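You operate a simulated robot arm through the tools that you are given. There is no shell and no other tool. Be economical: measure what you need, move in short steps, check, and stop when the job is done.

You run a simulated robot arm. Do the job below in one go: nothing can be reset, and whatever is moved stays where it is left.

## Task
Switch off, push the stop button in, shut the air, wait for the gauge to drop and pull the plug.
Fine: plug on the side table; the air coupling stays on.
Where things are to end (x, y in the base frame): extruder plug within 9 cm of [48, -30].

Only the result counts: the job must be done as asked and must still hold three seconds after the hand-in. Knocking over, shifting, dropping, spilling or breaking anything else fails it.

## Robot
A 6-joint arm with a two-finger parallel gripper, fixed in place. Base frame: the origin is at the foot of the arm, x ahead of it, y to its left, z up. Units: cm, degrees, N and s.
With the tool pointing down near the work surface it reaches from about 24 to 66 cm from the base axis. Its first joint turns from -66.0 to 66.0 degrees. Payload 2.9 kg.
The TCP is the grasp point between the finger pads, 3 cm short of the fingertips. In the tool frame z runs along the fingers and y along their closing line. Largest opening 11 cm; finger width 2, thickness 1; the body of the gripper, 4.8 by 11.2 cm, starts 5.5 cm behind the TCP.
Orientation is that of the tool frame in the base frame, as a unit quaternion [x, y, z, w]. With the fingers straight down and closing along the base's y, the tool's x points along the base's -x, its y along +y and its z along -z.

## Interface
- The arm moves only by the tool jog_arm. Its argument "deltas" is a list of rows, each a list of 2 entries, a list of its own where there are three numbers: the shift along the tool's x, y, z in mm, then the turn, a rotation vector about the tool's x, y, z in degrees. In form: [[[tx, ty, tz], [rx, ry, rz]], ...]. A call has 1 to 8 rows; each row is the pose to reach, as a shift and turn from the pose commanded when the call began, along the tool's axes at that moment. "grip" is the opening, from 0 (shut) to 1 (fully open), set as the call begins (left out, the last holds). Rows are played at 5 a second. More than 5 cm and 8.6 degrees between two rows, or a gripper value outside its range, and nothing of the call is played. Where a pose cannot be reached the arm comes as near as it can. A force on the tool above 90 N (or 10 N above the force at the start of the call, whichever is more), or a blocked arm, ends the call early, and 0.2 s more pass. The fingers move at their own pace (about 10.8 cm/s each) and stop on an object; they squeeze with about 44 N. The grip force told is the motor's: it shows also when the fingers shut on nothing. Time passes only in rows, and 0.2 s behind the last, so rows that repeat a pose let the fingers close. The reply holds the time, the measured pose of the TCP, the force on the tool along the base axes, the opening and the grip force, in the units named above and with some noise, with the torque about the TCP (base axes, N m) and any sound that the robot's microphone picked up.
- Cameras (640 x 400 px; columns grow to the right, rows downward): "scene" is fixed at [6.39, 42.31, 139.09]; the picture's right is [-0.87, -0.49, 0.00], its down [-0.25, 0.44, -0.86] and it looks along [0.42, -0.75, -0.51] (base axes); focal length 274 px, centre (320, 200). "wrist" rides on the gripper at [7.2, 1.7, -10.3] in the tool frame; the picture's right is [-0.23, 0.97, 0.00], its down [-0.76, -0.18, -0.62] and it looks along [-0.61, -0.14, 0.78] (tool axes); focal length 222 px, centre (320, 200). There is no depth. A picture from a camera that has moved, and an enlarged one, comes with that camera's place and axes in the base frame and with its lens.
- get_image(camera): a new picture of that camera. No time passes.
- zoom(camera, box): a new picture of the part [left, top, right, bottom] of that camera's present view, enlarged. No time passes.
- sign_off(): hands the job in; it is judged then, once.

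Go step by step. Nothing tells you positions but the pictures and the camera data: compare them with the known pose of the tool, close in by small moves and look again before you grip or let go. The budget is 120 turns and 64 pictures, counting those below and the enlarged ones. Unless the task says otherwise, let go and move clear before handing in, and close with one line.

The tools are called after ">>>" as name(argument=value, ...) on one line, values as JSON. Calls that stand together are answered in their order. jog_arm: Moves the arm, as the interface text tells. Its arguments: {"type":"object","properties":{"deltas":{"type":"array"},"grip":{"type":"number"}},"required":["deltas"]} The other tools are called the same way: get_image (camera) takes a picture; zoom (camera, box) takes an enlarged picture of a part of a camera's view; sign_off () hands the job in.

At the start:

```text
clock: 0.0
tcp_pos: [31.56, -22.6, 125.68]
ee_rot: [0.0, 1.0, 0.0, 0.0]
contact_force: [-0.1, 0.2, 0.0]
ft_torque: [-0.01, 0.0, -0.01]
opening: 11.01
gripper_force: 0.1
```

scene: 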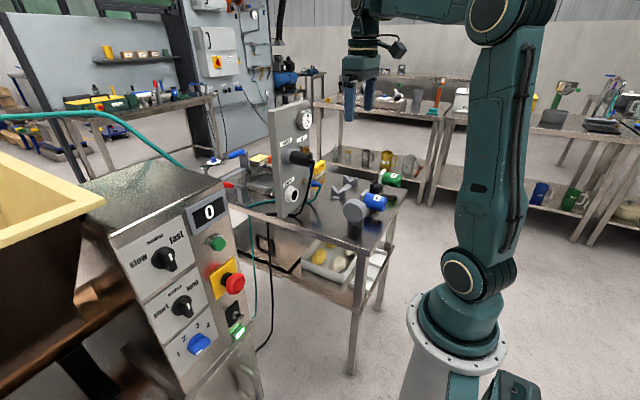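
wrist: 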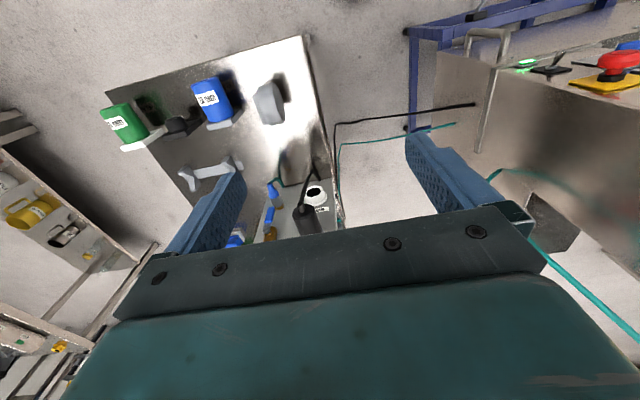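

I see an extruder control panel (knobs, green and red buttons, a rocker switch) at the left, and a side table with a utility board carrying gauge, socket, plug and an air valve. I'll zoom in on both.

>>> zoom(camera="scene", box=[100, 170, 280, 380])

>>> zoom(camera="scene", box=[210, 90, 410, 230])

```text
1.90 times, centred on (190, 275) of scene
camera zoom: at [6.39, 42.31, 139.09], right [-0.87, -0.49, 0.0], down [-0.25, 0.44, -0.86], along [0.42, -0.75, -0.51], focal length 523 px, centre (568, 57)
```

zoom: 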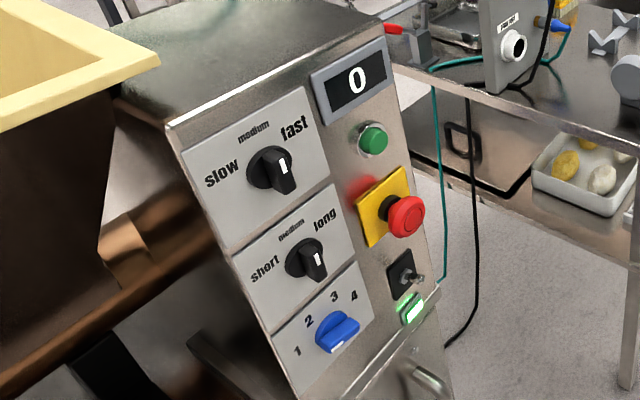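

```text
2.86 times, centred on (310, 160) of scene
camera zoom: at [6.39, 42.31, 139.09], right [-0.87, -0.49, 0.0], down [-0.25, 0.44, -0.86], along [0.42, -0.75, -0.51], focal length 784 px, centre (349, 314)
```

zoom: 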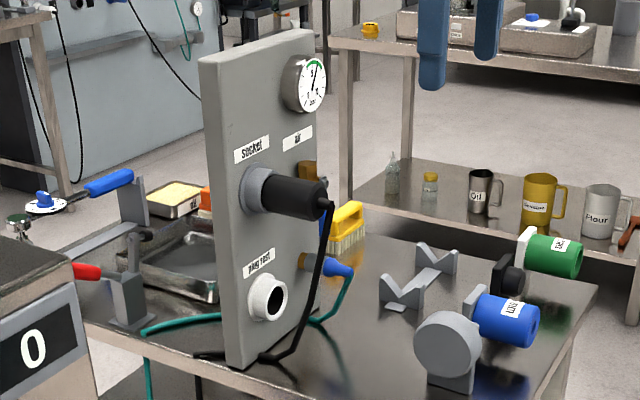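

The plug appears near (55,-31,102) and the stop button near (38,18,100), both facing -x. I'll move over for a close wrist view of the panel.

>>> jog_arm(deltas=[[[10, 45, 0], [0, 0, 0]], [[20, 90, 0], [0, 0, 0]], [[30, 135, 0], [0, 0, 0]], [[40, 180, 10], [0, 0, 0]], [[45, 225, 20], [0, 0, 0]], [[50, 270, 30], [0, 0, 0]], [[55, 315, 40], [0, 0, 0]], [[60, 360, 50], [0, 0, 0]]], grip=0)

>>> get_image(camera="wrist")

```text
clock: 1.8
tcp_pos: [25.34, 13.52, 120.71]
ee_rot: [0.0, 1.0, 0.0, 0.0]
contact_force: [0.2, 0.3, -0.4]
ft_torque: [-0.01, 0.0, -0.02]
opening: 0.01
gripper_force: 37.6
```

```text
59 pictures are left
camera wrist: at [18.21, 15.19, 131.02], right [0.23, 0.97, 0.0], down [0.76, -0.18, 0.62], along [0.61, -0.14, -0.78], focal length 222 px, centre (320, 200)
```

wrist: 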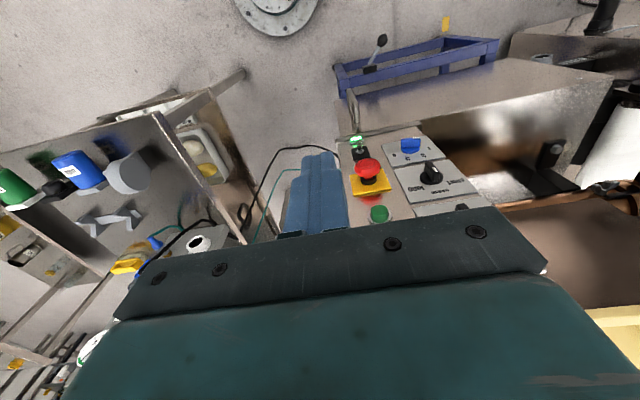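

>>> zoom(camera="wrist", box=[320, 110, 480, 240])

>>> zoom(camera="scene", box=[195, 220, 275, 350])

```text
3.08 times, centred on (400, 175) of wrist
camera zoom: at [18.21, 15.19, 131.02], right [0.23, 0.97, 0.0], down [0.76, -0.18, 0.62], along [0.61, -0.14, -0.78], focal length 684 px, centre (74, 277)
```

zoom: 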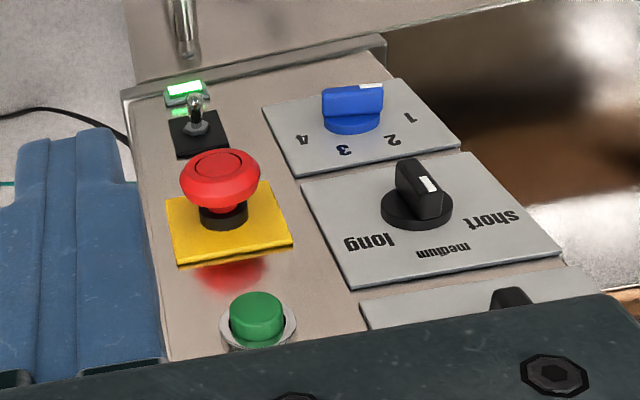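

```text
3.08 times, centred on (235, 285) of scene
camera zoom: at [6.39, 42.31, 139.09], right [-0.87, -0.49, 0.0], down [-0.25, 0.44, -0.86], along [0.42, -0.75, -0.51], focal length 844 px, centre (582, -62)
```

zoom: 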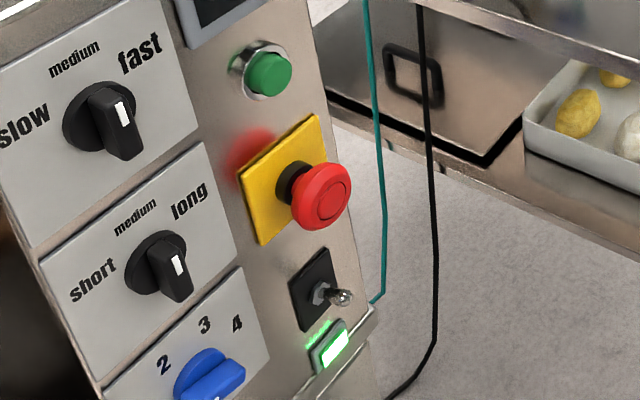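

The toggle, stop button and green button all sit near y=18.6 on a panel at about x=41. I'll tilt the tool 45° and drop down to view the toggle frontally.

>>> jog_arm(deltas=[[[0, 10, 43], [0, -7.5, 0]], [[0, 20, 86], [0, -15, 0]], [[0, 30, 129], [0, -22.5, 0]], [[0, 40, 172], [0, -30, 0]], [[0, 50, 215], [0, -37.5, 0]], [[0, 65, 257], [0, -45, 0]]])

>>> get_image(camera="wrist")

>>> get_image(camera="scene")

```text
clock: 3.2
tcp_pos: [28.84, 20.8, 95.71]
ee_rot: [0.0, 0.924, -0.001, 0.382]
contact_force: [0.2, 0.3, -0.4]
ft_torque: [0.02, -0.01, -0.01]
opening: 0.0
gripper_force: 37.5
out of reach, approached as far as the arm can: row 5, 6
```

```text
56 pictures are left
camera wrist: at [16.52, 22.56, 97.87], right [0.16, 0.97, 0.16], down [0.1, -0.18, 0.98], along [0.98, -0.14, -0.12], focal length 222 px, centre (320, 200)
```

wrist: 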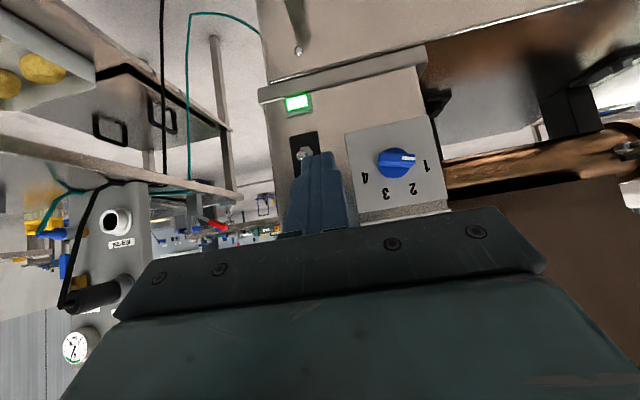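

```text
55 pictures are left
```

scene: 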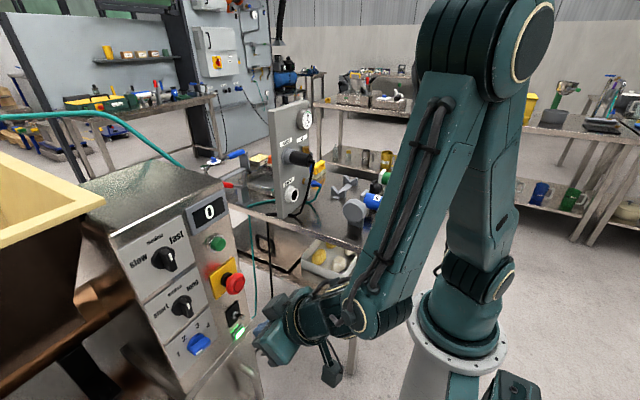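

The camera is nearly at the panel's height. Zooming on the toggle.

>>> zoom(camera="wrist", box=[270, 80, 366, 140])

>>> zoom(camera="wrist", box=[280, 130, 328, 170])

```text
6.67 times, centred on (318, 110) of wrist
camera zoom: at [16.52, 22.56, 97.87], right [0.16, 0.97, 0.16], down [0.1, -0.18, 0.98], along [0.98, -0.14, -0.12], focal length 1481 px, centre (333, 800)
```

zoom: 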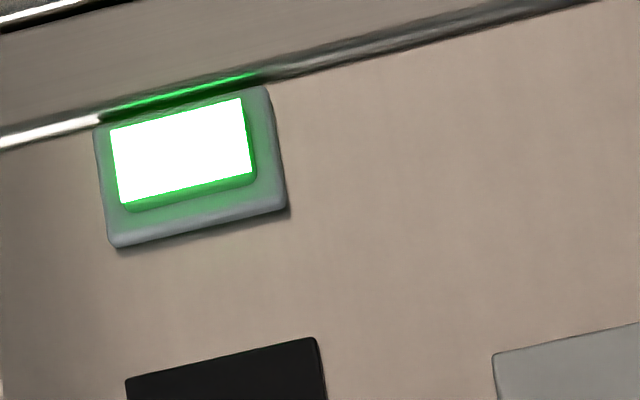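

```text
10.00 times, centred on (304, 150) of wrist
camera zoom: at [16.52, 22.56, 97.87], right [0.16, 0.97, 0.16], down [0.1, -0.18, 0.98], along [0.98, -0.14, -0.12], focal length 2221 px, centre (480, 700)
```

zoom: 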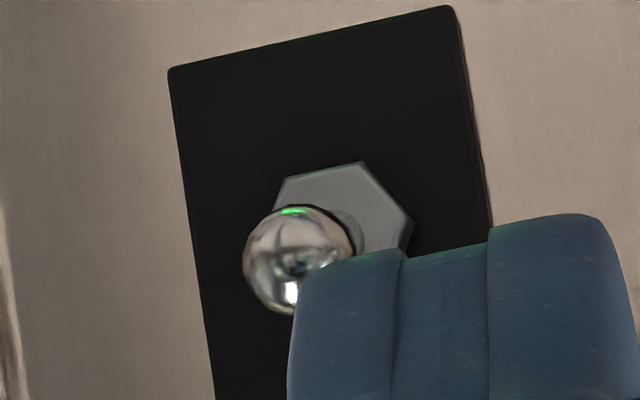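

The toggle lever tilts up (on), so off is down. I'll move up to the front of it, tilted a little flatter.

>>> jog_arm(deltas=[[[-16, -11, 14], [0, -7.5, 0]], [[-32, -22, 28], [0, -15, 0]]])

```text
clock: 3.8
tcp_pos: [34.11, 19.86, 95.77]
ee_rot: [-0.001, 0.866, 0.0, 0.5]
contact_force: [0.0, -0.5, 0.1]
ft_torque: [-0.03, 0.03, -0.04]
opening: 0.02
gripper_force: 38.4
out of reach, approached as far as the arm can: row 1, 2
```

>>> jog_arm(deltas=[[[-7, -12.6, 18], [0, 0, 0]]])

>>> get_image(camera="wrist")

>>> zoom(camera="scene", box=[195, 220, 325, 370])

```text
clock: 4.2
tcp_pos: [36.14, 18.57, 95.21]
ee_rot: [-0.001, 0.866, 0.001, 0.501]
contact_force: [-0.2, -0.5, 0.4]
ft_torque: [0.0, -0.01, -0.06]
opening: 0.01
gripper_force: 37.7
```

```text
52 pictures are left
camera wrist: at [23.69, 20.37, 94.2], right [0.11, 0.97, 0.2], down [-0.16, -0.18, 0.97], along [0.98, -0.14, 0.13], focal length 222 px, centre (320, 200)
```

wrist: 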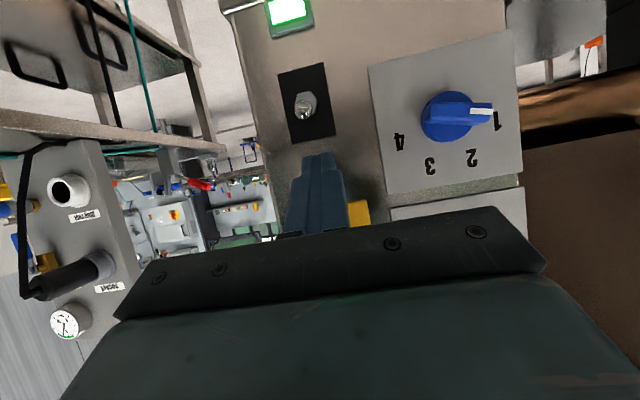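

```text
2.67 times, centred on (260, 295) of scene
camera zoom: at [6.38, 42.31, 139.09], right [-0.87, -0.49, 0.0], down [-0.25, 0.44, -0.86], along [0.42, -0.75, -0.51], focal length 732 px, centre (480, -53)
```

zoom: 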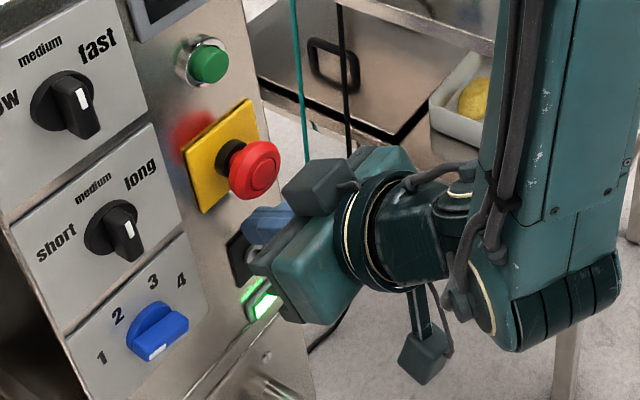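

The fingers sit above the lever and aligned with it in y. Pressing straight down now.

>>> jog_arm(deltas=[[[15.8, 0, 12.6], [0, 0, 0]], [[28.8, 0, 20.1], [0, 0, 0]], [[34.9, 0, 23.6], [0, 0, 0]], [[38.3, 0, 25.6], [0, 0, 0]], [[40.9, 0, 27.1], [0, 0, 0]]])

>>> get_image(camera="wrist")

```text
clock: 5.1
tcp_pos: [36.52, 18.49, 92.01]
ee_rot: [-0.003, 0.86, -0.002, 0.51]
contact_force: [-18.6, -1.8, 19.7]
ft_torque: [-0.09, -0.02, 0.13]
opening: 0.0
gripper_force: 37.7
stopped in row 4: the force on the tool passed its limit at 96 N (the readings are from after the stop); the commanded pose is now the measured one
```

```text
50 pictures are left
camera wrist: at [24.1, 20.11, 90.51], right [0.1, 0.98, 0.19], down [-0.18, -0.17, 0.97], along [0.98, -0.14, 0.16], focal length 222 px, centre (320, 200)
```

wrist: 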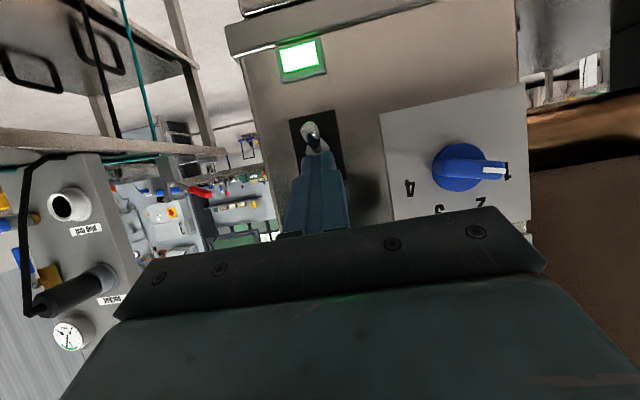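

>>> zoom(camera="wrist", box=[270, 90, 366, 180])

>>> zoom(camera="scene", box=[215, 260, 285, 340])

```text
4.44 times, centred on (318, 135) of wrist
camera zoom: at [24.1, 20.11, 90.51], right [0.1, 0.98, 0.19], down [-0.18, -0.17, 0.97], along [0.98, -0.14, 0.16], focal length 987 px, centre (329, 489)
```

zoom: 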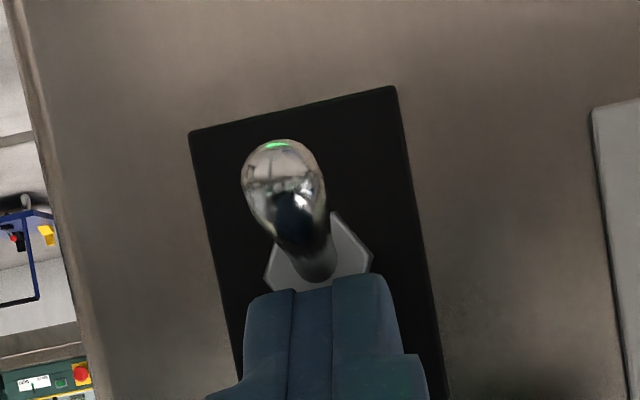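

```text
5.00 times, centred on (250, 300) of scene
camera zoom: at [6.32, 42.29, 139.1], right [-0.87, -0.49, 0.0], down [-0.25, 0.44, -0.86], along [0.42, -0.75, -0.51], focal length 1372 px, centre (670, -300)
```

zoom: 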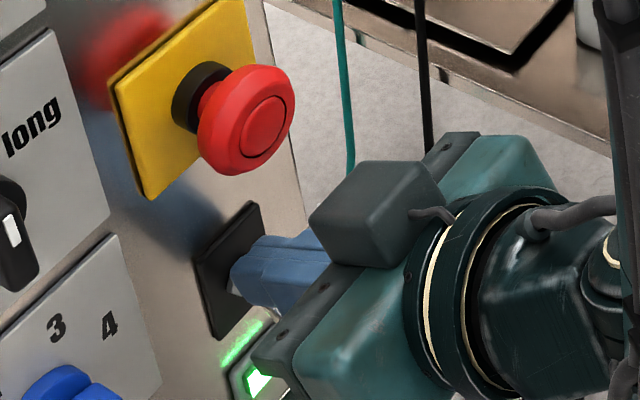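

The lever has flipped down. I'll back off and rise to in front of the stop button.

>>> jog_arm(deltas=[[[-1.6, 0, -18], [0, 5, 0]], [[-9.5, 0, -45.1], [0, 10, 0]], [[-28.6, 0, -72.7], [0, 16.3, 0]], [[-56.7, 1, -88], [0, 16.3, 0]]])

>>> get_image(camera="wrist")

>>> zoom(camera="scene", box=[195, 220, 325, 350])

```text
clock: 6.1
tcp_pos: [31.81, 18.77, 101.11]
ee_rot: [-0.003, 0.925, -0.001, 0.381]
contact_force: [0.7, -0.5, 0.5]
ft_torque: [0.01, 0.01, 0.0]
opening: 0.0
gripper_force: 38.1
out of reach, approached as far as the arm can: row 2
```

```text
47 pictures are left
camera wrist: at [19.35, 20.35, 103.34], right [0.16, 0.98, 0.16], down [0.1, -0.17, 0.98], along [0.98, -0.14, -0.13], focal length 222 px, centre (320, 200)
```

wrist: 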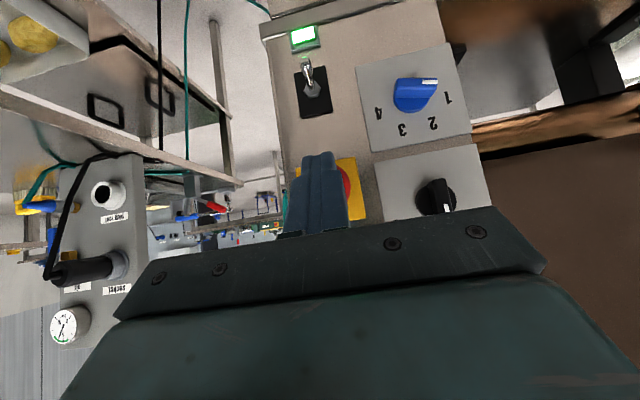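

```text
3.08 times, centred on (260, 285) of scene
camera zoom: at [6.39, 42.31, 139.09], right [-0.87, -0.49, 0.0], down [-0.25, 0.44, -0.86], along [0.42, -0.75, -0.51], focal length 844 px, centre (505, -62)
```

zoom: 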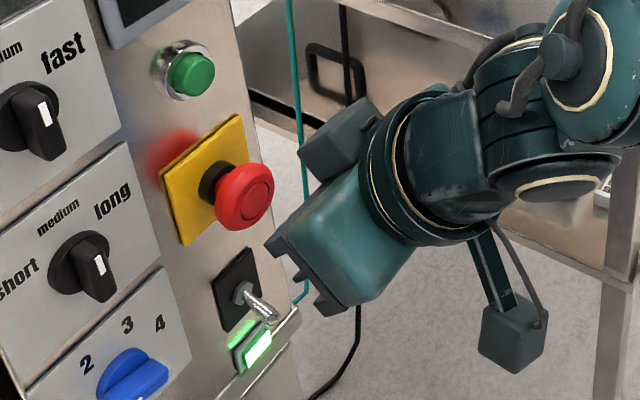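

The toggle is clearly down. Now pushing the stop button along +x.

>>> jog_arm(deltas=[[[-14.1, -1, 14.1], [0, 0, 0]], [[-17.7, -1, 17.7], [0, 0, 0]], [[-21.2, -1, 21.2], [0, 0, 0]], [[-24.7, -1, 24.7], [0, 0, 0]], [[-28.3, -1, 28.3], [0, 0, 0]]])

```text
clock: 7.3
tcp_pos: [34.73, 18.64, 100.52]
ee_rot: [-0.007, 0.929, -0.001, 0.37]
contact_force: [-25.5, 0.2, 8.7]
ft_torque: [-0.02, 0.12, -0.07]
opening: 0.0
gripper_force: 37.5
stopped in row 5: the force on the tool passed its limit at 100 N (the readings are from after the stop); the commanded pose is now the measured one
```

Pushed until the force limit. I'll back off and check whether it stayed in.

>>> jog_arm(deltas=[[[14, 0, -14], [0, 0, 0]], [[14, -40, -14], [0, 0, 0]], [[14, -80, -14], [0, 0, 0]]])

>>> zoom(camera="scene", box=[195, 220, 275, 350])

>>> get_image(camera="wrist")

```text
clock: 8.1
tcp_pos: [34.81, 11.21, 101.41]
ee_rot: [-0.007, 0.928, -0.001, 0.373]
contact_force: [0.2, -0.3, -0.8]
ft_torque: [-0.04, 0.0, 0.0]
opening: 0.01
gripper_force: 37.6
out of reach, approached as far as the arm can: row 3
```

```text
3.08 times, centred on (235, 285) of scene
camera zoom: at [6.38, 42.31, 139.09], right [-0.87, -0.49, 0.0], down [-0.25, 0.44, -0.86], along [0.42, -0.75, -0.51], focal length 844 px, centre (582, -62)
```

zoom: 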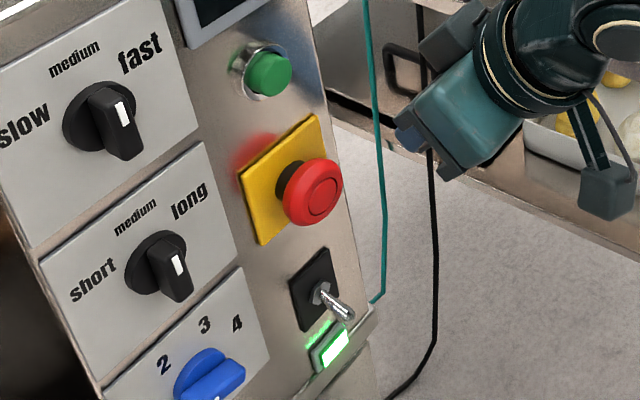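

```text
44 pictures are left
camera wrist: at [22.38, 12.84, 103.95], right [0.15, 0.98, 0.15], down [0.12, -0.17, 0.98], along [0.98, -0.13, -0.15], focal length 222 px, centre (320, 200)
```

wrist: 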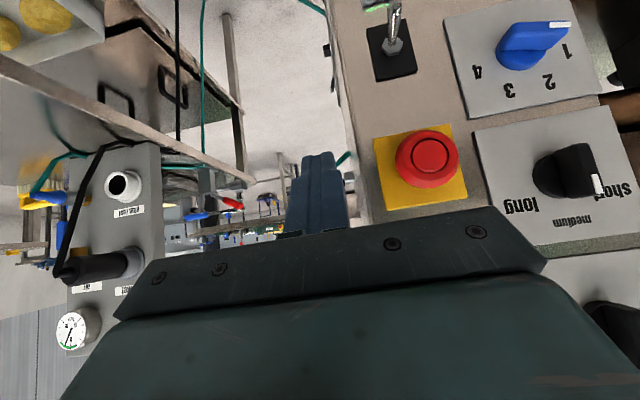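

The stop button has stayed in (head about 0.8 cm deeper). Next the air: looking at the board.

>>> zoom(camera="scene", box=[270, 100, 350, 220])

>>> zoom(camera="wrist", box=[0, 120, 180, 360])

```text
3.33 times, centred on (310, 160) of scene
camera zoom: at [6.38, 42.31, 139.09], right [-0.87, -0.49, 0.0], down [-0.25, 0.44, -0.86], along [0.42, -0.75, -0.51], focal length 915 px, centre (353, 333)
```

zoom: 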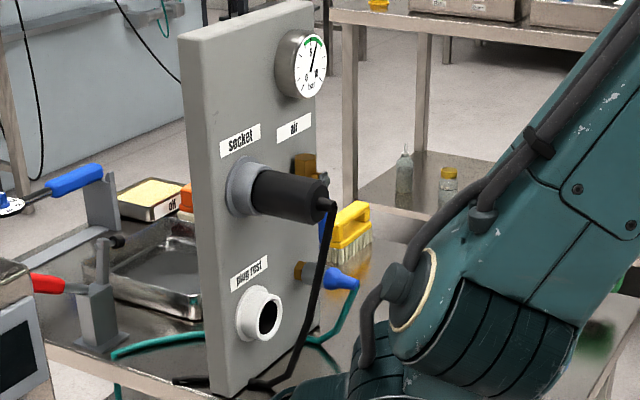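

```text
1.67 times, centred on (90, 240) of wrist
camera zoom: at [22.38, 12.84, 103.95], right [0.15, 0.98, 0.15], down [0.12, -0.17, 0.98], along [0.98, -0.13, -0.15], focal length 370 px, centre (703, 133)
```

zoom: 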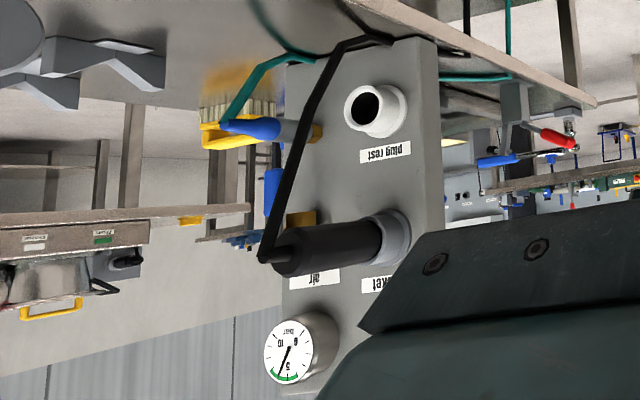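

The air valve (brass, blue lever) is on the board's -y side beside the plug, with the hose coupling below it. I'll move the camera over there.

>>> jog_arm(deltas=[[[-26, -36, -16.5], [0, 0, 0]], [[-52, -72, -33], [0, 0, 0]], [[-78, -108, -49], [0, 0, 0]], [[-104, -144, -66], [0, 0, 0]], [[-104, -192, -66], [0, 0, 0]], [[-104, -240, -66], [0, 0, 0]], [[-104, -288, -66], [0, 0, 0]], [[-104, -336, -66], [0, 0, 0]]])

>>> jog_arm(deltas=[[[0, -48, 0], [0, 0, 0]], [[0, -96, 0], [0, 0, 0]], [[0, -140, 0], [0, 0, 0]]])

>>> get_image(camera="wrist")

```text
clock: 9.9
tcp_pos: [37.62, -21.97, 113.54]
ee_rot: [-0.006, 0.928, -0.001, 0.373]
contact_force: [0.2, -0.3, -0.5]
ft_torque: [0.03, -0.04, 0.04]
opening: 0.01
gripper_force: 37.6
```

```text
clock: 10.7
tcp_pos: [37.61, -36.05, 113.67]
ee_rot: [-0.006, 0.928, 0.0, 0.373]
contact_force: [0.0, -0.4, 0.4]
ft_torque: [0.0, 0.02, 0.01]
opening: 0.0
gripper_force: 37.5
```

```text
41 pictures are left
camera wrist: at [25.27, -34.48, 116.15], right [0.15, 0.98, 0.15], down [0.12, -0.17, 0.98], along [0.98, -0.13, -0.14], focal length 222 px, centre (320, 200)
```

wrist: 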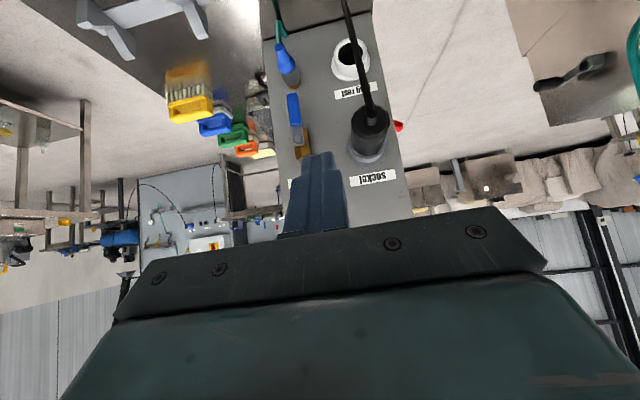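

>>> zoom(camera="wrist", box=[260, 20, 420, 220])

>>> zoom(camera="scene", box=[275, 90, 355, 210])

```text
2.00 times, centred on (340, 120) of wrist
camera zoom: at [25.27, -34.48, 116.15], right [0.15, 0.98, 0.15], down [0.12, -0.17, 0.98], along [0.98, -0.13, -0.14], focal length 444 px, centre (280, 360)
```

zoom: 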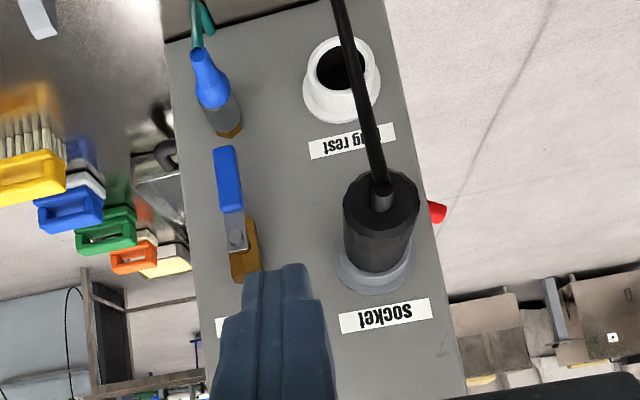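

```text
3.33 times, centred on (315, 150) of scene
camera zoom: at [6.39, 42.31, 139.09], right [-0.87, -0.49, 0.0], down [-0.25, 0.44, -0.86], along [0.42, -0.75, -0.51], focal length 915 px, centre (337, 367)
```

zoom: 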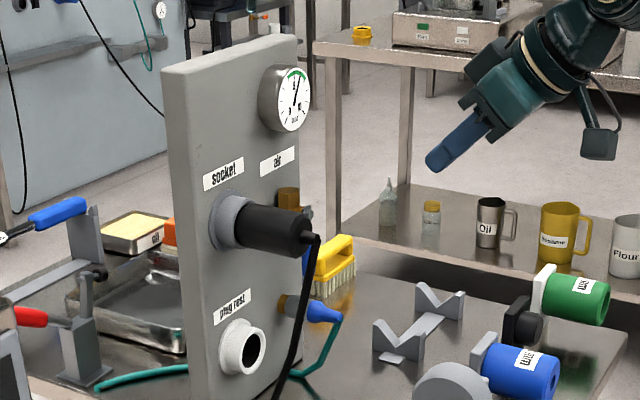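

The blue lever hangs straight down (open), pivot around (57,-40.5,102), end around z=94. I'll go closer with a flatter tilt to refine before pushing it.

>>> jog_arm(deltas=[[[-7, -7, 33], [0, -5.3, 0]], [[-14, -14, 66], [0, -10.6, 0]], [[-21, -20, 99], [0, -16, 0]]])

>>> get_image(camera="wrist")

>>> get_image(camera="scene")

```text
clock: 11.5
tcp_pos: [46.38, -38.11, 107.84]
ee_rot: [-0.006, 0.866, 0.0, 0.499]
contact_force: [-0.2, 0.1, -0.9]
ft_torque: [0.03, 0.0, 0.0]
opening: 0.0
gripper_force: 37.4
```

```text
38 pictures are left
camera wrist: at [33.92, -36.43, 106.83], right [0.11, 0.98, 0.19], down [-0.16, -0.17, 0.97], along [0.98, -0.13, 0.13], focal length 222 px, centre (320, 200)
```

wrist: 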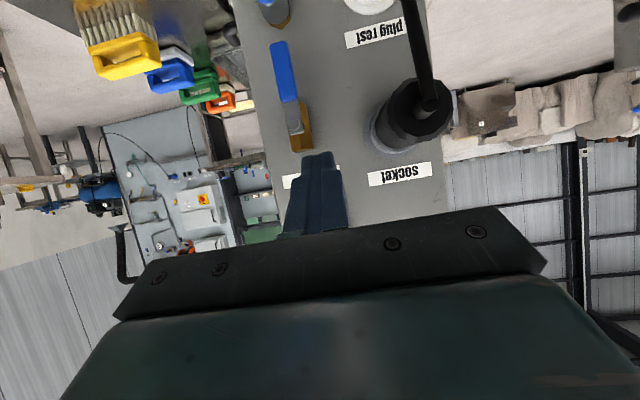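

```text
37 pictures are left
```

scene: 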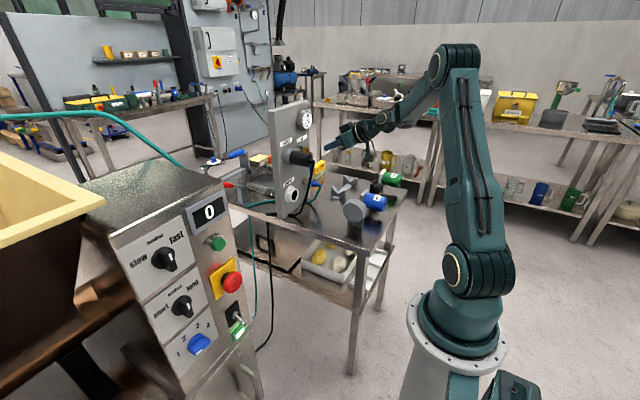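

>>> zoom(camera="wrist", box=[250, 20, 400, 170])

```text
2.67 times, centred on (325, 95) of wrist
camera zoom: at [33.92, -36.43, 106.83], right [0.11, 0.98, 0.19], down [-0.16, -0.17, 0.97], along [0.98, -0.13, 0.13], focal length 592 px, centre (307, 480)
```

zoom: 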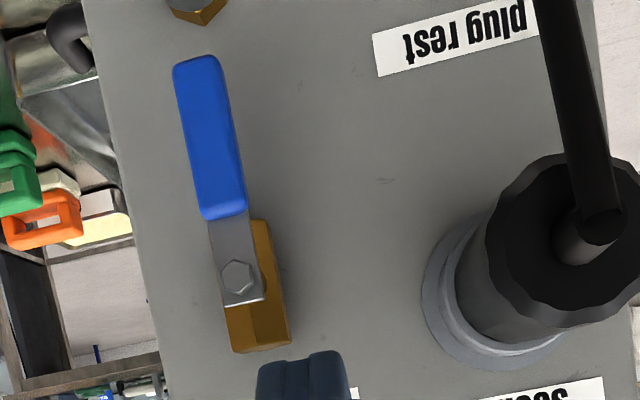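

The lever pivot is at about (57.5,-40.7,101.6), handle z 94–99. I'll slide the closed fingers in on its +y side, between it and the plug.

>>> jog_arm(deltas=[[[13, 2, 30], [0, 0, 0]], [[26, 2, 60], [0, 0, 0]], [[36, 2, 90], [0, 0, 0]], [[44, 2, 118], [0, 0, 0]]])

>>> get_image(camera="wrist")

>>> zoom(camera="scene", box=[260, 90, 400, 220])

```text
clock: 12.5
tcp_pos: [54.23, -37.86, 98.17]
ee_rot: [-0.006, 0.866, 0.0, 0.5]
contact_force: [-0.7, -0.1, 0.6]
ft_torque: [0.0, -0.02, -0.01]
opening: 0.02
gripper_force: 37.9
```

```text
35 pictures are left
camera wrist: at [41.77, -36.3, 97.14], right [0.1, 0.98, 0.19], down [-0.15, -0.17, 0.97], along [0.98, -0.13, 0.13], focal length 222 px, centre (320, 200)
```

wrist: 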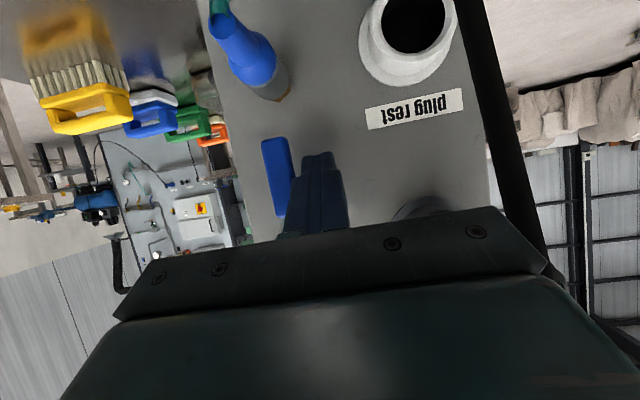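

```text
3.08 times, centred on (330, 155) of scene
camera zoom: at [6.39, 42.31, 139.09], right [-0.87, -0.49, 0.0], down [-0.25, 0.44, -0.86], along [0.42, -0.75, -0.51], focal length 844 px, centre (289, 338)
```

zoom: 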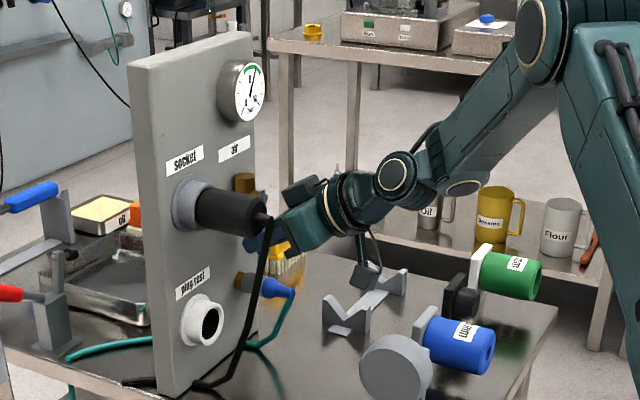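

>>> jog_arm(deltas=[[[-4, 0, 7], [0, 0, 0]], [[-4, -8, 7], [0, 0, 0]], [[-4, -13, 7], [0, 0, 0]], [[-4, -17, 7], [0, 0, 0]]])

>>> zoom(camera="wrist", box=[200, 80, 400, 240])

```text
clock: 13.1
tcp_pos: [54.38, -37.9, 98.03]
ee_rot: [-0.013, 0.869, 0.011, 0.495]
contact_force: [-37.8, 13.6, 10.6]
ft_torque: [-0.04, -1.47, 1.53]
opening: 0.0
gripper_force: 37.8
stopped in row 3: the force on the tool passed its limit at 98 N (the readings are from after the stop); the commanded pose is now the measured one
```

```text
2.50 times, centred on (300, 160) of wrist
camera zoom: at [41.95, -36.54, 97.11], right [0.08, 0.98, 0.2], down [-0.14, -0.19, 0.97], along [0.99, -0.11, 0.12], focal length 555 px, centre (370, 300)
```

zoom: 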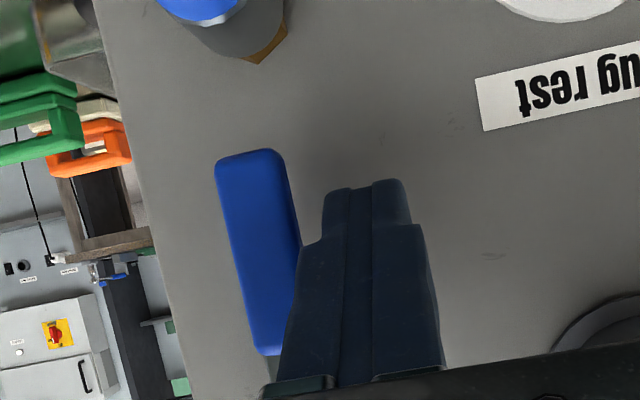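

The gripper body's upper corner met the plug end. I'll back off, go about 2 cm lower under the plug, and come in again.

>>> jog_arm(deltas=[[[10, 0, -17], [0, 0, 0]], [[27.4, 0, -7], [0, 0, 0]], [[21, 0, 4.6], [0, 0, 0]], [[14.2, 0, 15.4], [0, 0, 0]]])

>>> get_image(camera="wrist")

>>> zoom(camera="scene", box=[270, 100, 370, 200])

```text
clock: 14.1
tcp_pos: [55.36, -38.03, 95.76]
ee_rot: [-0.011, 0.869, 0.008, 0.495]
contact_force: [0.3, -0.2, 0.6]
ft_torque: [0.02, -0.02, 0.01]
opening: 0.0
gripper_force: 37.2
```

```text
32 pictures are left
camera wrist: at [42.72, -36.66, 94.84], right [0.09, 0.98, 0.2], down [-0.14, -0.19, 0.97], along [0.99, -0.11, 0.12], focal length 222 px, centre (320, 200)
```

wrist: 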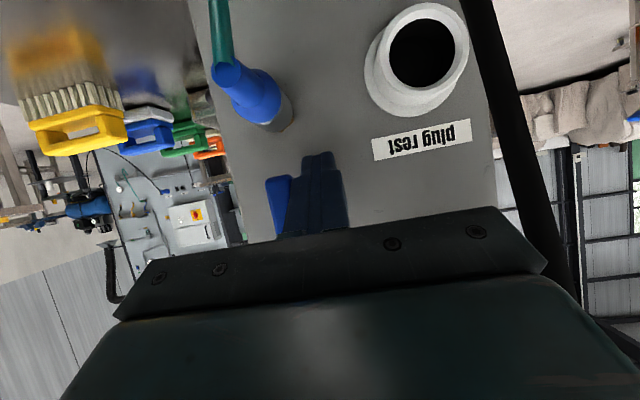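

```text
4.00 times, centred on (320, 150) of scene
camera zoom: at [6.39, 42.31, 139.09], right [-0.87, -0.49, 0.0], down [-0.25, 0.44, -0.86], along [0.42, -0.75, -0.51], focal length 1098 px, centre (320, 400)
```

zoom: 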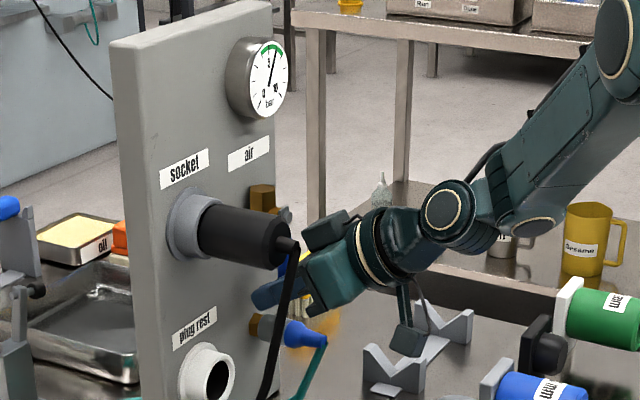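

No contact now. Pushing the lever toward -y in small steps.

>>> jog_arm(deltas=[[[0, -7, 0], [0, 0, 0]], [[0, -12, 0], [0, 0, 0]], [[0, -17, 0], [0, 0, 0]], [[0, -22, 0], [0, 0, 0]]])

>>> zoom(camera="wrist", box=[200, 80, 400, 240])

```text
clock: 15.1
tcp_pos: [55.48, -40.1, 95.9]
ee_rot: [-0.012, 0.869, 0.009, 0.495]
contact_force: [-0.6, 1.9, -0.1]
ft_torque: [-0.02, -0.02, 0.0]
opening: 0.01
gripper_force: 37.4
```

```text
2.50 times, centred on (300, 160) of wrist
camera zoom: at [42.96, -38.7, 94.97], right [0.09, 0.98, 0.2], down [-0.14, -0.19, 0.97], along [0.99, -0.11, 0.12], focal length 555 px, centre (370, 300)
```

zoom: 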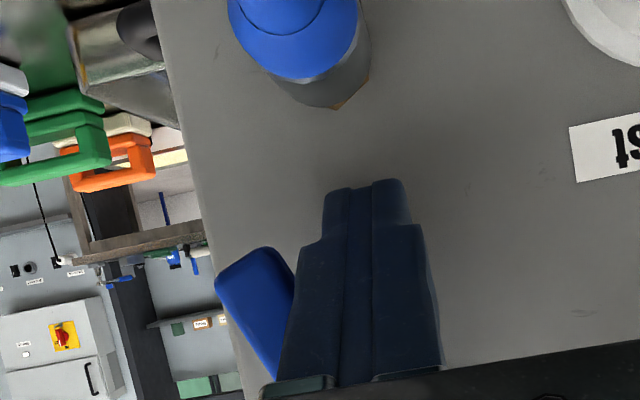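

The lever is moving freely toward -y. Continuing along its arc.

>>> jog_arm(deltas=[[[-3.4, -18, -2], [0, 0, 0]], [[-9.5, -36, -5.6], [0, 0, 0]], [[-17, -49, -10], [0, 0, 0]], [[-25, -56, -15], [0, 0, 0]], [[-33, -62, -19], [0, 0, 0]]])

>>> zoom(camera="wrist", box=[200, 80, 440, 240])

>>> zoom(camera="scene", box=[270, 100, 370, 200])

```text
clock: 16.3
tcp_pos: [55.6, -46.38, 99.61]
ee_rot: [-0.011, 0.869, 0.008, 0.495]
contact_force: [-0.4, 0.3, -1.6]
ft_torque: [-0.01, -0.02, -0.04]
opening: 0.03
gripper_force: 37.7
```

```text
2.50 times, centred on (320, 160) of wrist
camera zoom: at [43.15, -45.04, 98.75], right [0.09, 0.98, 0.2], down [-0.14, -0.19, 0.97], along [0.99, -0.11, 0.12], focal length 555 px, centre (320, 300)
```

zoom: 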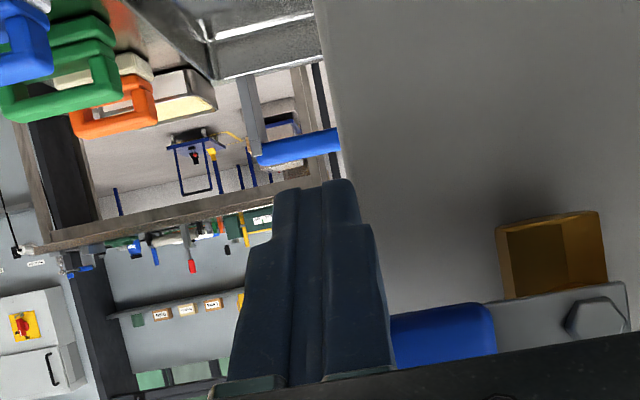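

```text
4.00 times, centred on (320, 150) of scene
camera zoom: at [6.39, 42.31, 139.09], right [-0.87, -0.49, 0.0], down [-0.25, 0.44, -0.86], along [0.42, -0.75, -0.51], focal length 1098 px, centre (320, 400)
```

zoom: 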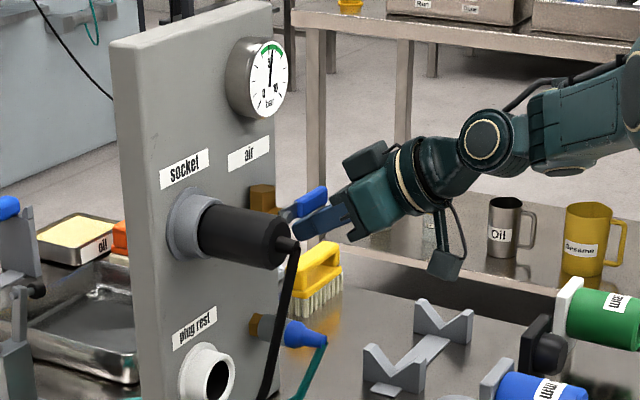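

The lever is almost horizontal and the gauge needle is starting to move. Nudging it up to its stop.

>>> jog_arm(deltas=[[[-4, 0, -2.5], [0, 0, 0]], [[-8, 2, -5], [0, 0, 0]], [[-12, 4, -7.5], [0, 0, 0]], [[-15, 5, -9], [0, 0, 0]]])

>>> zoom(camera="wrist", box=[200, 80, 440, 240])

>>> zoom(camera="scene", box=[270, 100, 370, 200])

```text
clock: 17.3
tcp_pos: [55.28, -46.12, 100.2]
ee_rot: [-0.004, 0.874, 0.012, 0.485]
contact_force: [-9.3, -18.2, -45.1]
ft_torque: [-0.15, 0.05, 0.03]
opening: 0.02
gripper_force: 37.8
```

```text
2.50 times, centred on (320, 160) of wrist
camera zoom: at [42.73, -44.59, 99.48], right [0.1, 0.97, 0.21], down [-0.12, -0.2, 0.97], along [0.99, -0.13, 0.1], focal length 555 px, centre (320, 300)
```

zoom: 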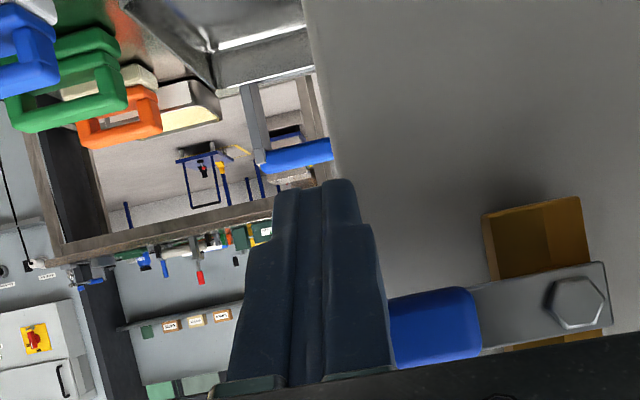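

```text
4.00 times, centred on (320, 150) of scene
camera zoom: at [6.44, 42.19, 139.12], right [-0.87, -0.49, 0.0], down [-0.25, 0.44, -0.86], along [0.42, -0.75, -0.51], focal length 1098 px, centre (320, 400)
```

zoom: 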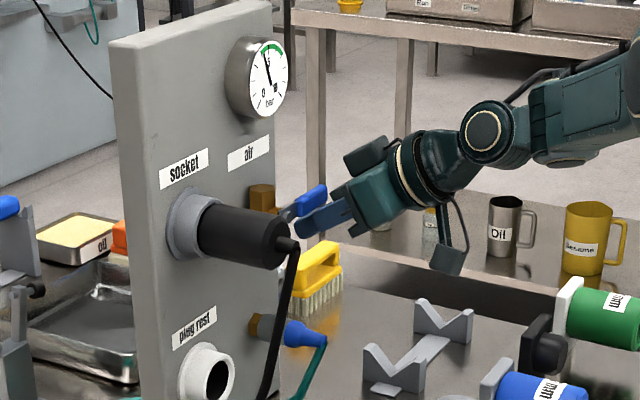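

The lever is horizontal at its stop and the gauge is falling. I'll withdraw and start turning the tool down.

>>> jog_arm(deltas=[[[17, 0, 10], [0, 0, 0]], [[37.6, 0, -24], [0, 0, 0]], [[58, 0, -58.6], [0, 0, 0]], [[61, 0, -103], [0, 8, 0]], [[32, 20, -132], [0, 16, 0]], [[-2.5, 40, -152.6], [0, 24, 0]], [[-37, 60, -173], [0, 32, 0]]])

>>> zoom(camera="scene", box=[270, 90, 370, 220])

>>> get_image(camera="wrist")

```text
clock: 18.9
tcp_pos: [42.56, -40.44, 113.59]
ee_rot: [-0.013, 0.972, 0.005, 0.234]
contact_force: [0.1, 0.0, -0.1]
ft_torque: [-0.01, -0.01, 0.02]
opening: 0.0
gripper_force: 38.3
out of reach, approached as far as the arm can: row 4
```

```text
3.08 times, centred on (320, 155) of scene
camera zoom: at [6.39, 42.31, 139.09], right [-0.87, -0.49, 0.0], down [-0.25, 0.44, -0.86], along [0.42, -0.75, -0.51], focal length 844 px, centre (320, 338)
```

zoom: 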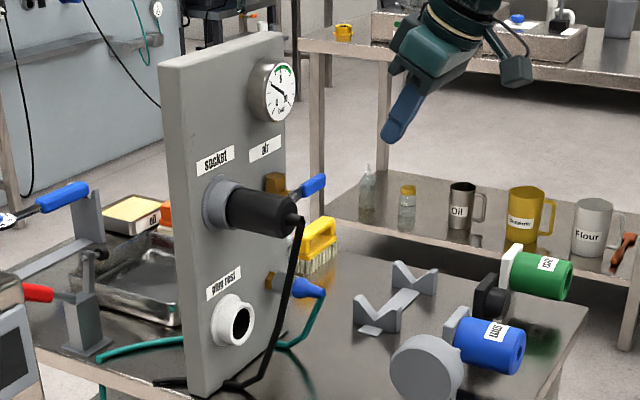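

```text
24 pictures are left
camera wrist: at [31.41, -39.05, 119.61], right [0.17, 0.98, 0.11], down [0.4, -0.17, 0.9], along [0.9, -0.11, -0.42], focal length 222 px, centre (320, 200)
```

wrist: 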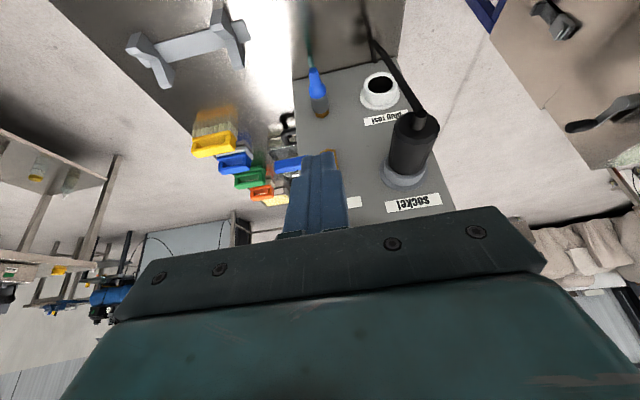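

The valve is shut and the gauge is falling. Meanwhile I'll bring the opened gripper, pointing down, in front of and above the plug.

>>> jog_arm(deltas=[[[-12, 25, 2], [0, 6.75, 0]], [[-24, 51, 3], [0, 13.5, 0]], [[-36, 77, 5], [0, 20.2, 0]], [[-47, 102, 7], [0, 27, 0]], [[-47, 102, 7], [0, 27, 0]]], grip=1)

>>> get_image(camera="wrist")

>>> zoom(camera="scene", box=[270, 80, 370, 220])

```text
clock: 20.1
tcp_pos: [46.58, -30.0, 115.02]
ee_rot: [-0.015, 1.0, 0.003, 0.002]
contact_force: [0.2, -0.1, -0.3]
ft_torque: [0.0, -0.01, 0.0]
opening: 11.01
gripper_force: 0.0
```

```text
23 pictures are left
camera wrist: at [39.37, -28.51, 125.34], right [0.2, 0.98, 0.01], down [0.76, -0.16, 0.63], along [0.61, -0.12, -0.78], focal length 222 px, centre (320, 200)
```

wrist: 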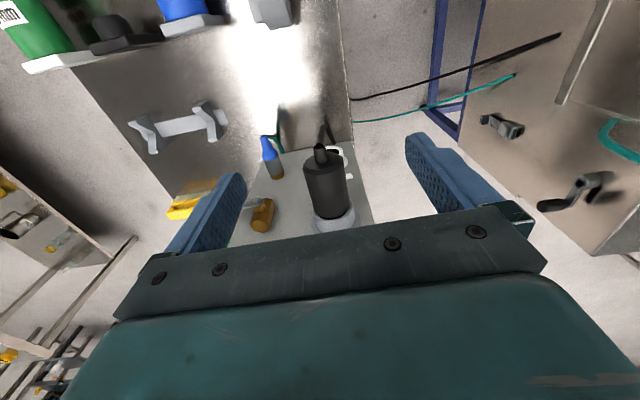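

```text
2.86 times, centred on (320, 150) of scene
camera zoom: at [6.39, 42.31, 139.09], right [-0.87, -0.49, 0.0], down [-0.25, 0.44, -0.86], along [0.42, -0.75, -0.51], focal length 784 px, centre (320, 343)
```

zoom: 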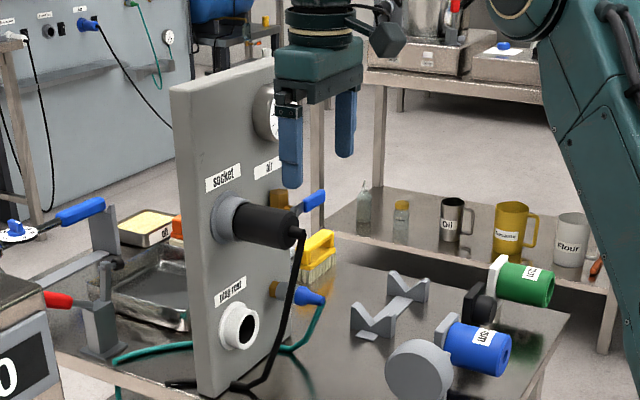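

The plug axis is at y≈-30.3, z≈104, body x 50–56. Before gripping I'll back off a bit, wait, and read the gauge.

>>> jog_arm(deltas=[[[45, 0, 0], [0, 0, 0]], [[90, 0, 0], [0, 0, 0]], [[90, 0, 0], [0, 0, 0]], [[90, 0, 0], [0, 0, 0]], [[90, 0, 0], [0, 0, 0]], [[90, 0, 0], [0, 0, 0]], [[90, 0, 0], [0, 0, 0]], [[90, 0, 0], [0, 0, 0]]])

>>> zoom(camera="scene", box=[285, 100, 335, 140])

```text
clock: 21.9
tcp_pos: [37.76, -30.02, 115.18]
ee_rot: [-0.015, 1.0, 0.002, 0.003]
contact_force: [0.4, -0.7, -0.8]
ft_torque: [0.02, -0.02, 0.02]
opening: 11.03
gripper_force: 0.0
```

```text
10.00 times, centred on (310, 120) of scene
camera zoom: at [6.39, 42.31, 139.09], right [-0.87, -0.49, 0.0], down [-0.25, 0.44, -0.86], along [0.42, -0.75, -0.51], focal length 2744 px, centre (420, 1000)
```

zoom: 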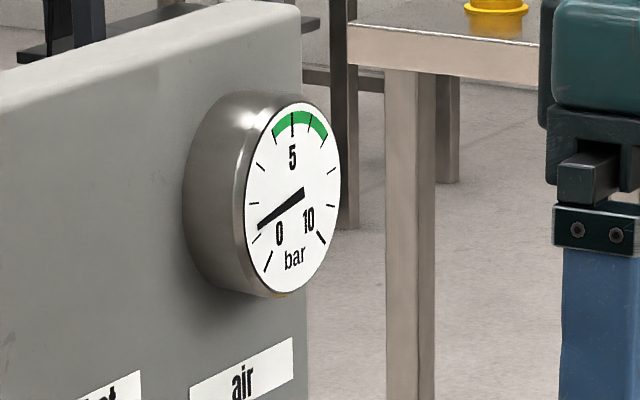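

The gauge is at about 1 bar and still dropping. I'll wait more.

>>> jog_arm(deltas=[[[0, 0, 0], [0, 0, 0]], [[0, 0, 0], [0, 0, 0]], [[0, 0, 0], [0, 0, 0]], [[0, 0, 0], [0, 0, 0]], [[0, 0, 0], [0, 0, 0]], [[0, 0, 0], [0, 0, 0]], [[0, 0, 0], [0, 0, 0]], [[0, 0, 0], [0, 0, 0]]])

>>> jog_arm(deltas=[[[0, 0, 0], [0, 0, 0]], [[0, 0, 0], [0, 0, 0]], [[0, 0, 0], [0, 0, 0]], [[0, 0, 0], [0, 0, 0]], [[0, 0, 0], [0, 0, 0]], [[0, 0, 0], [0, 0, 0]], [[0, 0, 0], [0, 0, 0]], [[0, 0, 0], [0, 0, 0]]])

>>> jog_arm(deltas=[[[0, 0, 0], [0, 0, 0]], [[0, 0, 0], [0, 0, 0]], [[0, 0, 0], [0, 0, 0]], [[0, 0, 0], [0, 0, 0]], [[0, 0, 0], [0, 0, 0]], [[0, 0, 0], [0, 0, 0]], [[0, 0, 0], [0, 0, 0]], [[0, 0, 0], [0, 0, 0]]])

>>> zoom(camera="scene", box=[285, 100, 335, 140])

```text
clock: 23.7
tcp_pos: [37.74, -30.11, 115.04]
ee_rot: [-0.015, 1.0, 0.002, 0.003]
contact_force: [0.5, 0.6, 0.2]
ft_torque: [-0.02, 0.03, 0.01]
opening: 11.0
gripper_force: 0.0
```

```text
clock: 25.5
tcp_pos: [37.7, -30.03, 115.15]
ee_rot: [-0.015, 1.0, 0.001, 0.002]
contact_force: [-1.6, 0.2, 0.0]
ft_torque: [-0.03, -0.03, 0.01]
opening: 11.03
gripper_force: 0.1
```

```text
clock: 27.3
tcp_pos: [37.65, -30.1, 115.08]
ee_rot: [-0.016, 1.0, 0.002, 0.003]
contact_force: [0.1, 0.5, -0.5]
ft_torque: [0.02, -0.01, 0.01]
opening: 10.98
gripper_force: 0.0
```

```text
10.00 times, centred on (310, 120) of scene
camera zoom: at [6.39, 42.31, 139.09], right [-0.87, -0.49, 0.0], down [-0.25, 0.44, -0.86], along [0.42, -0.75, -0.51], focal length 2744 px, centre (420, 1000)
```

zoom: 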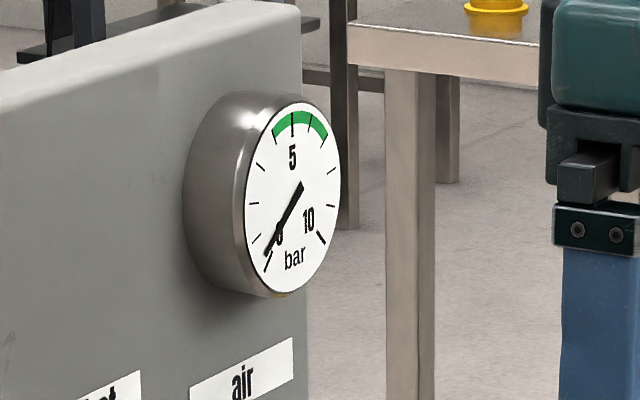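

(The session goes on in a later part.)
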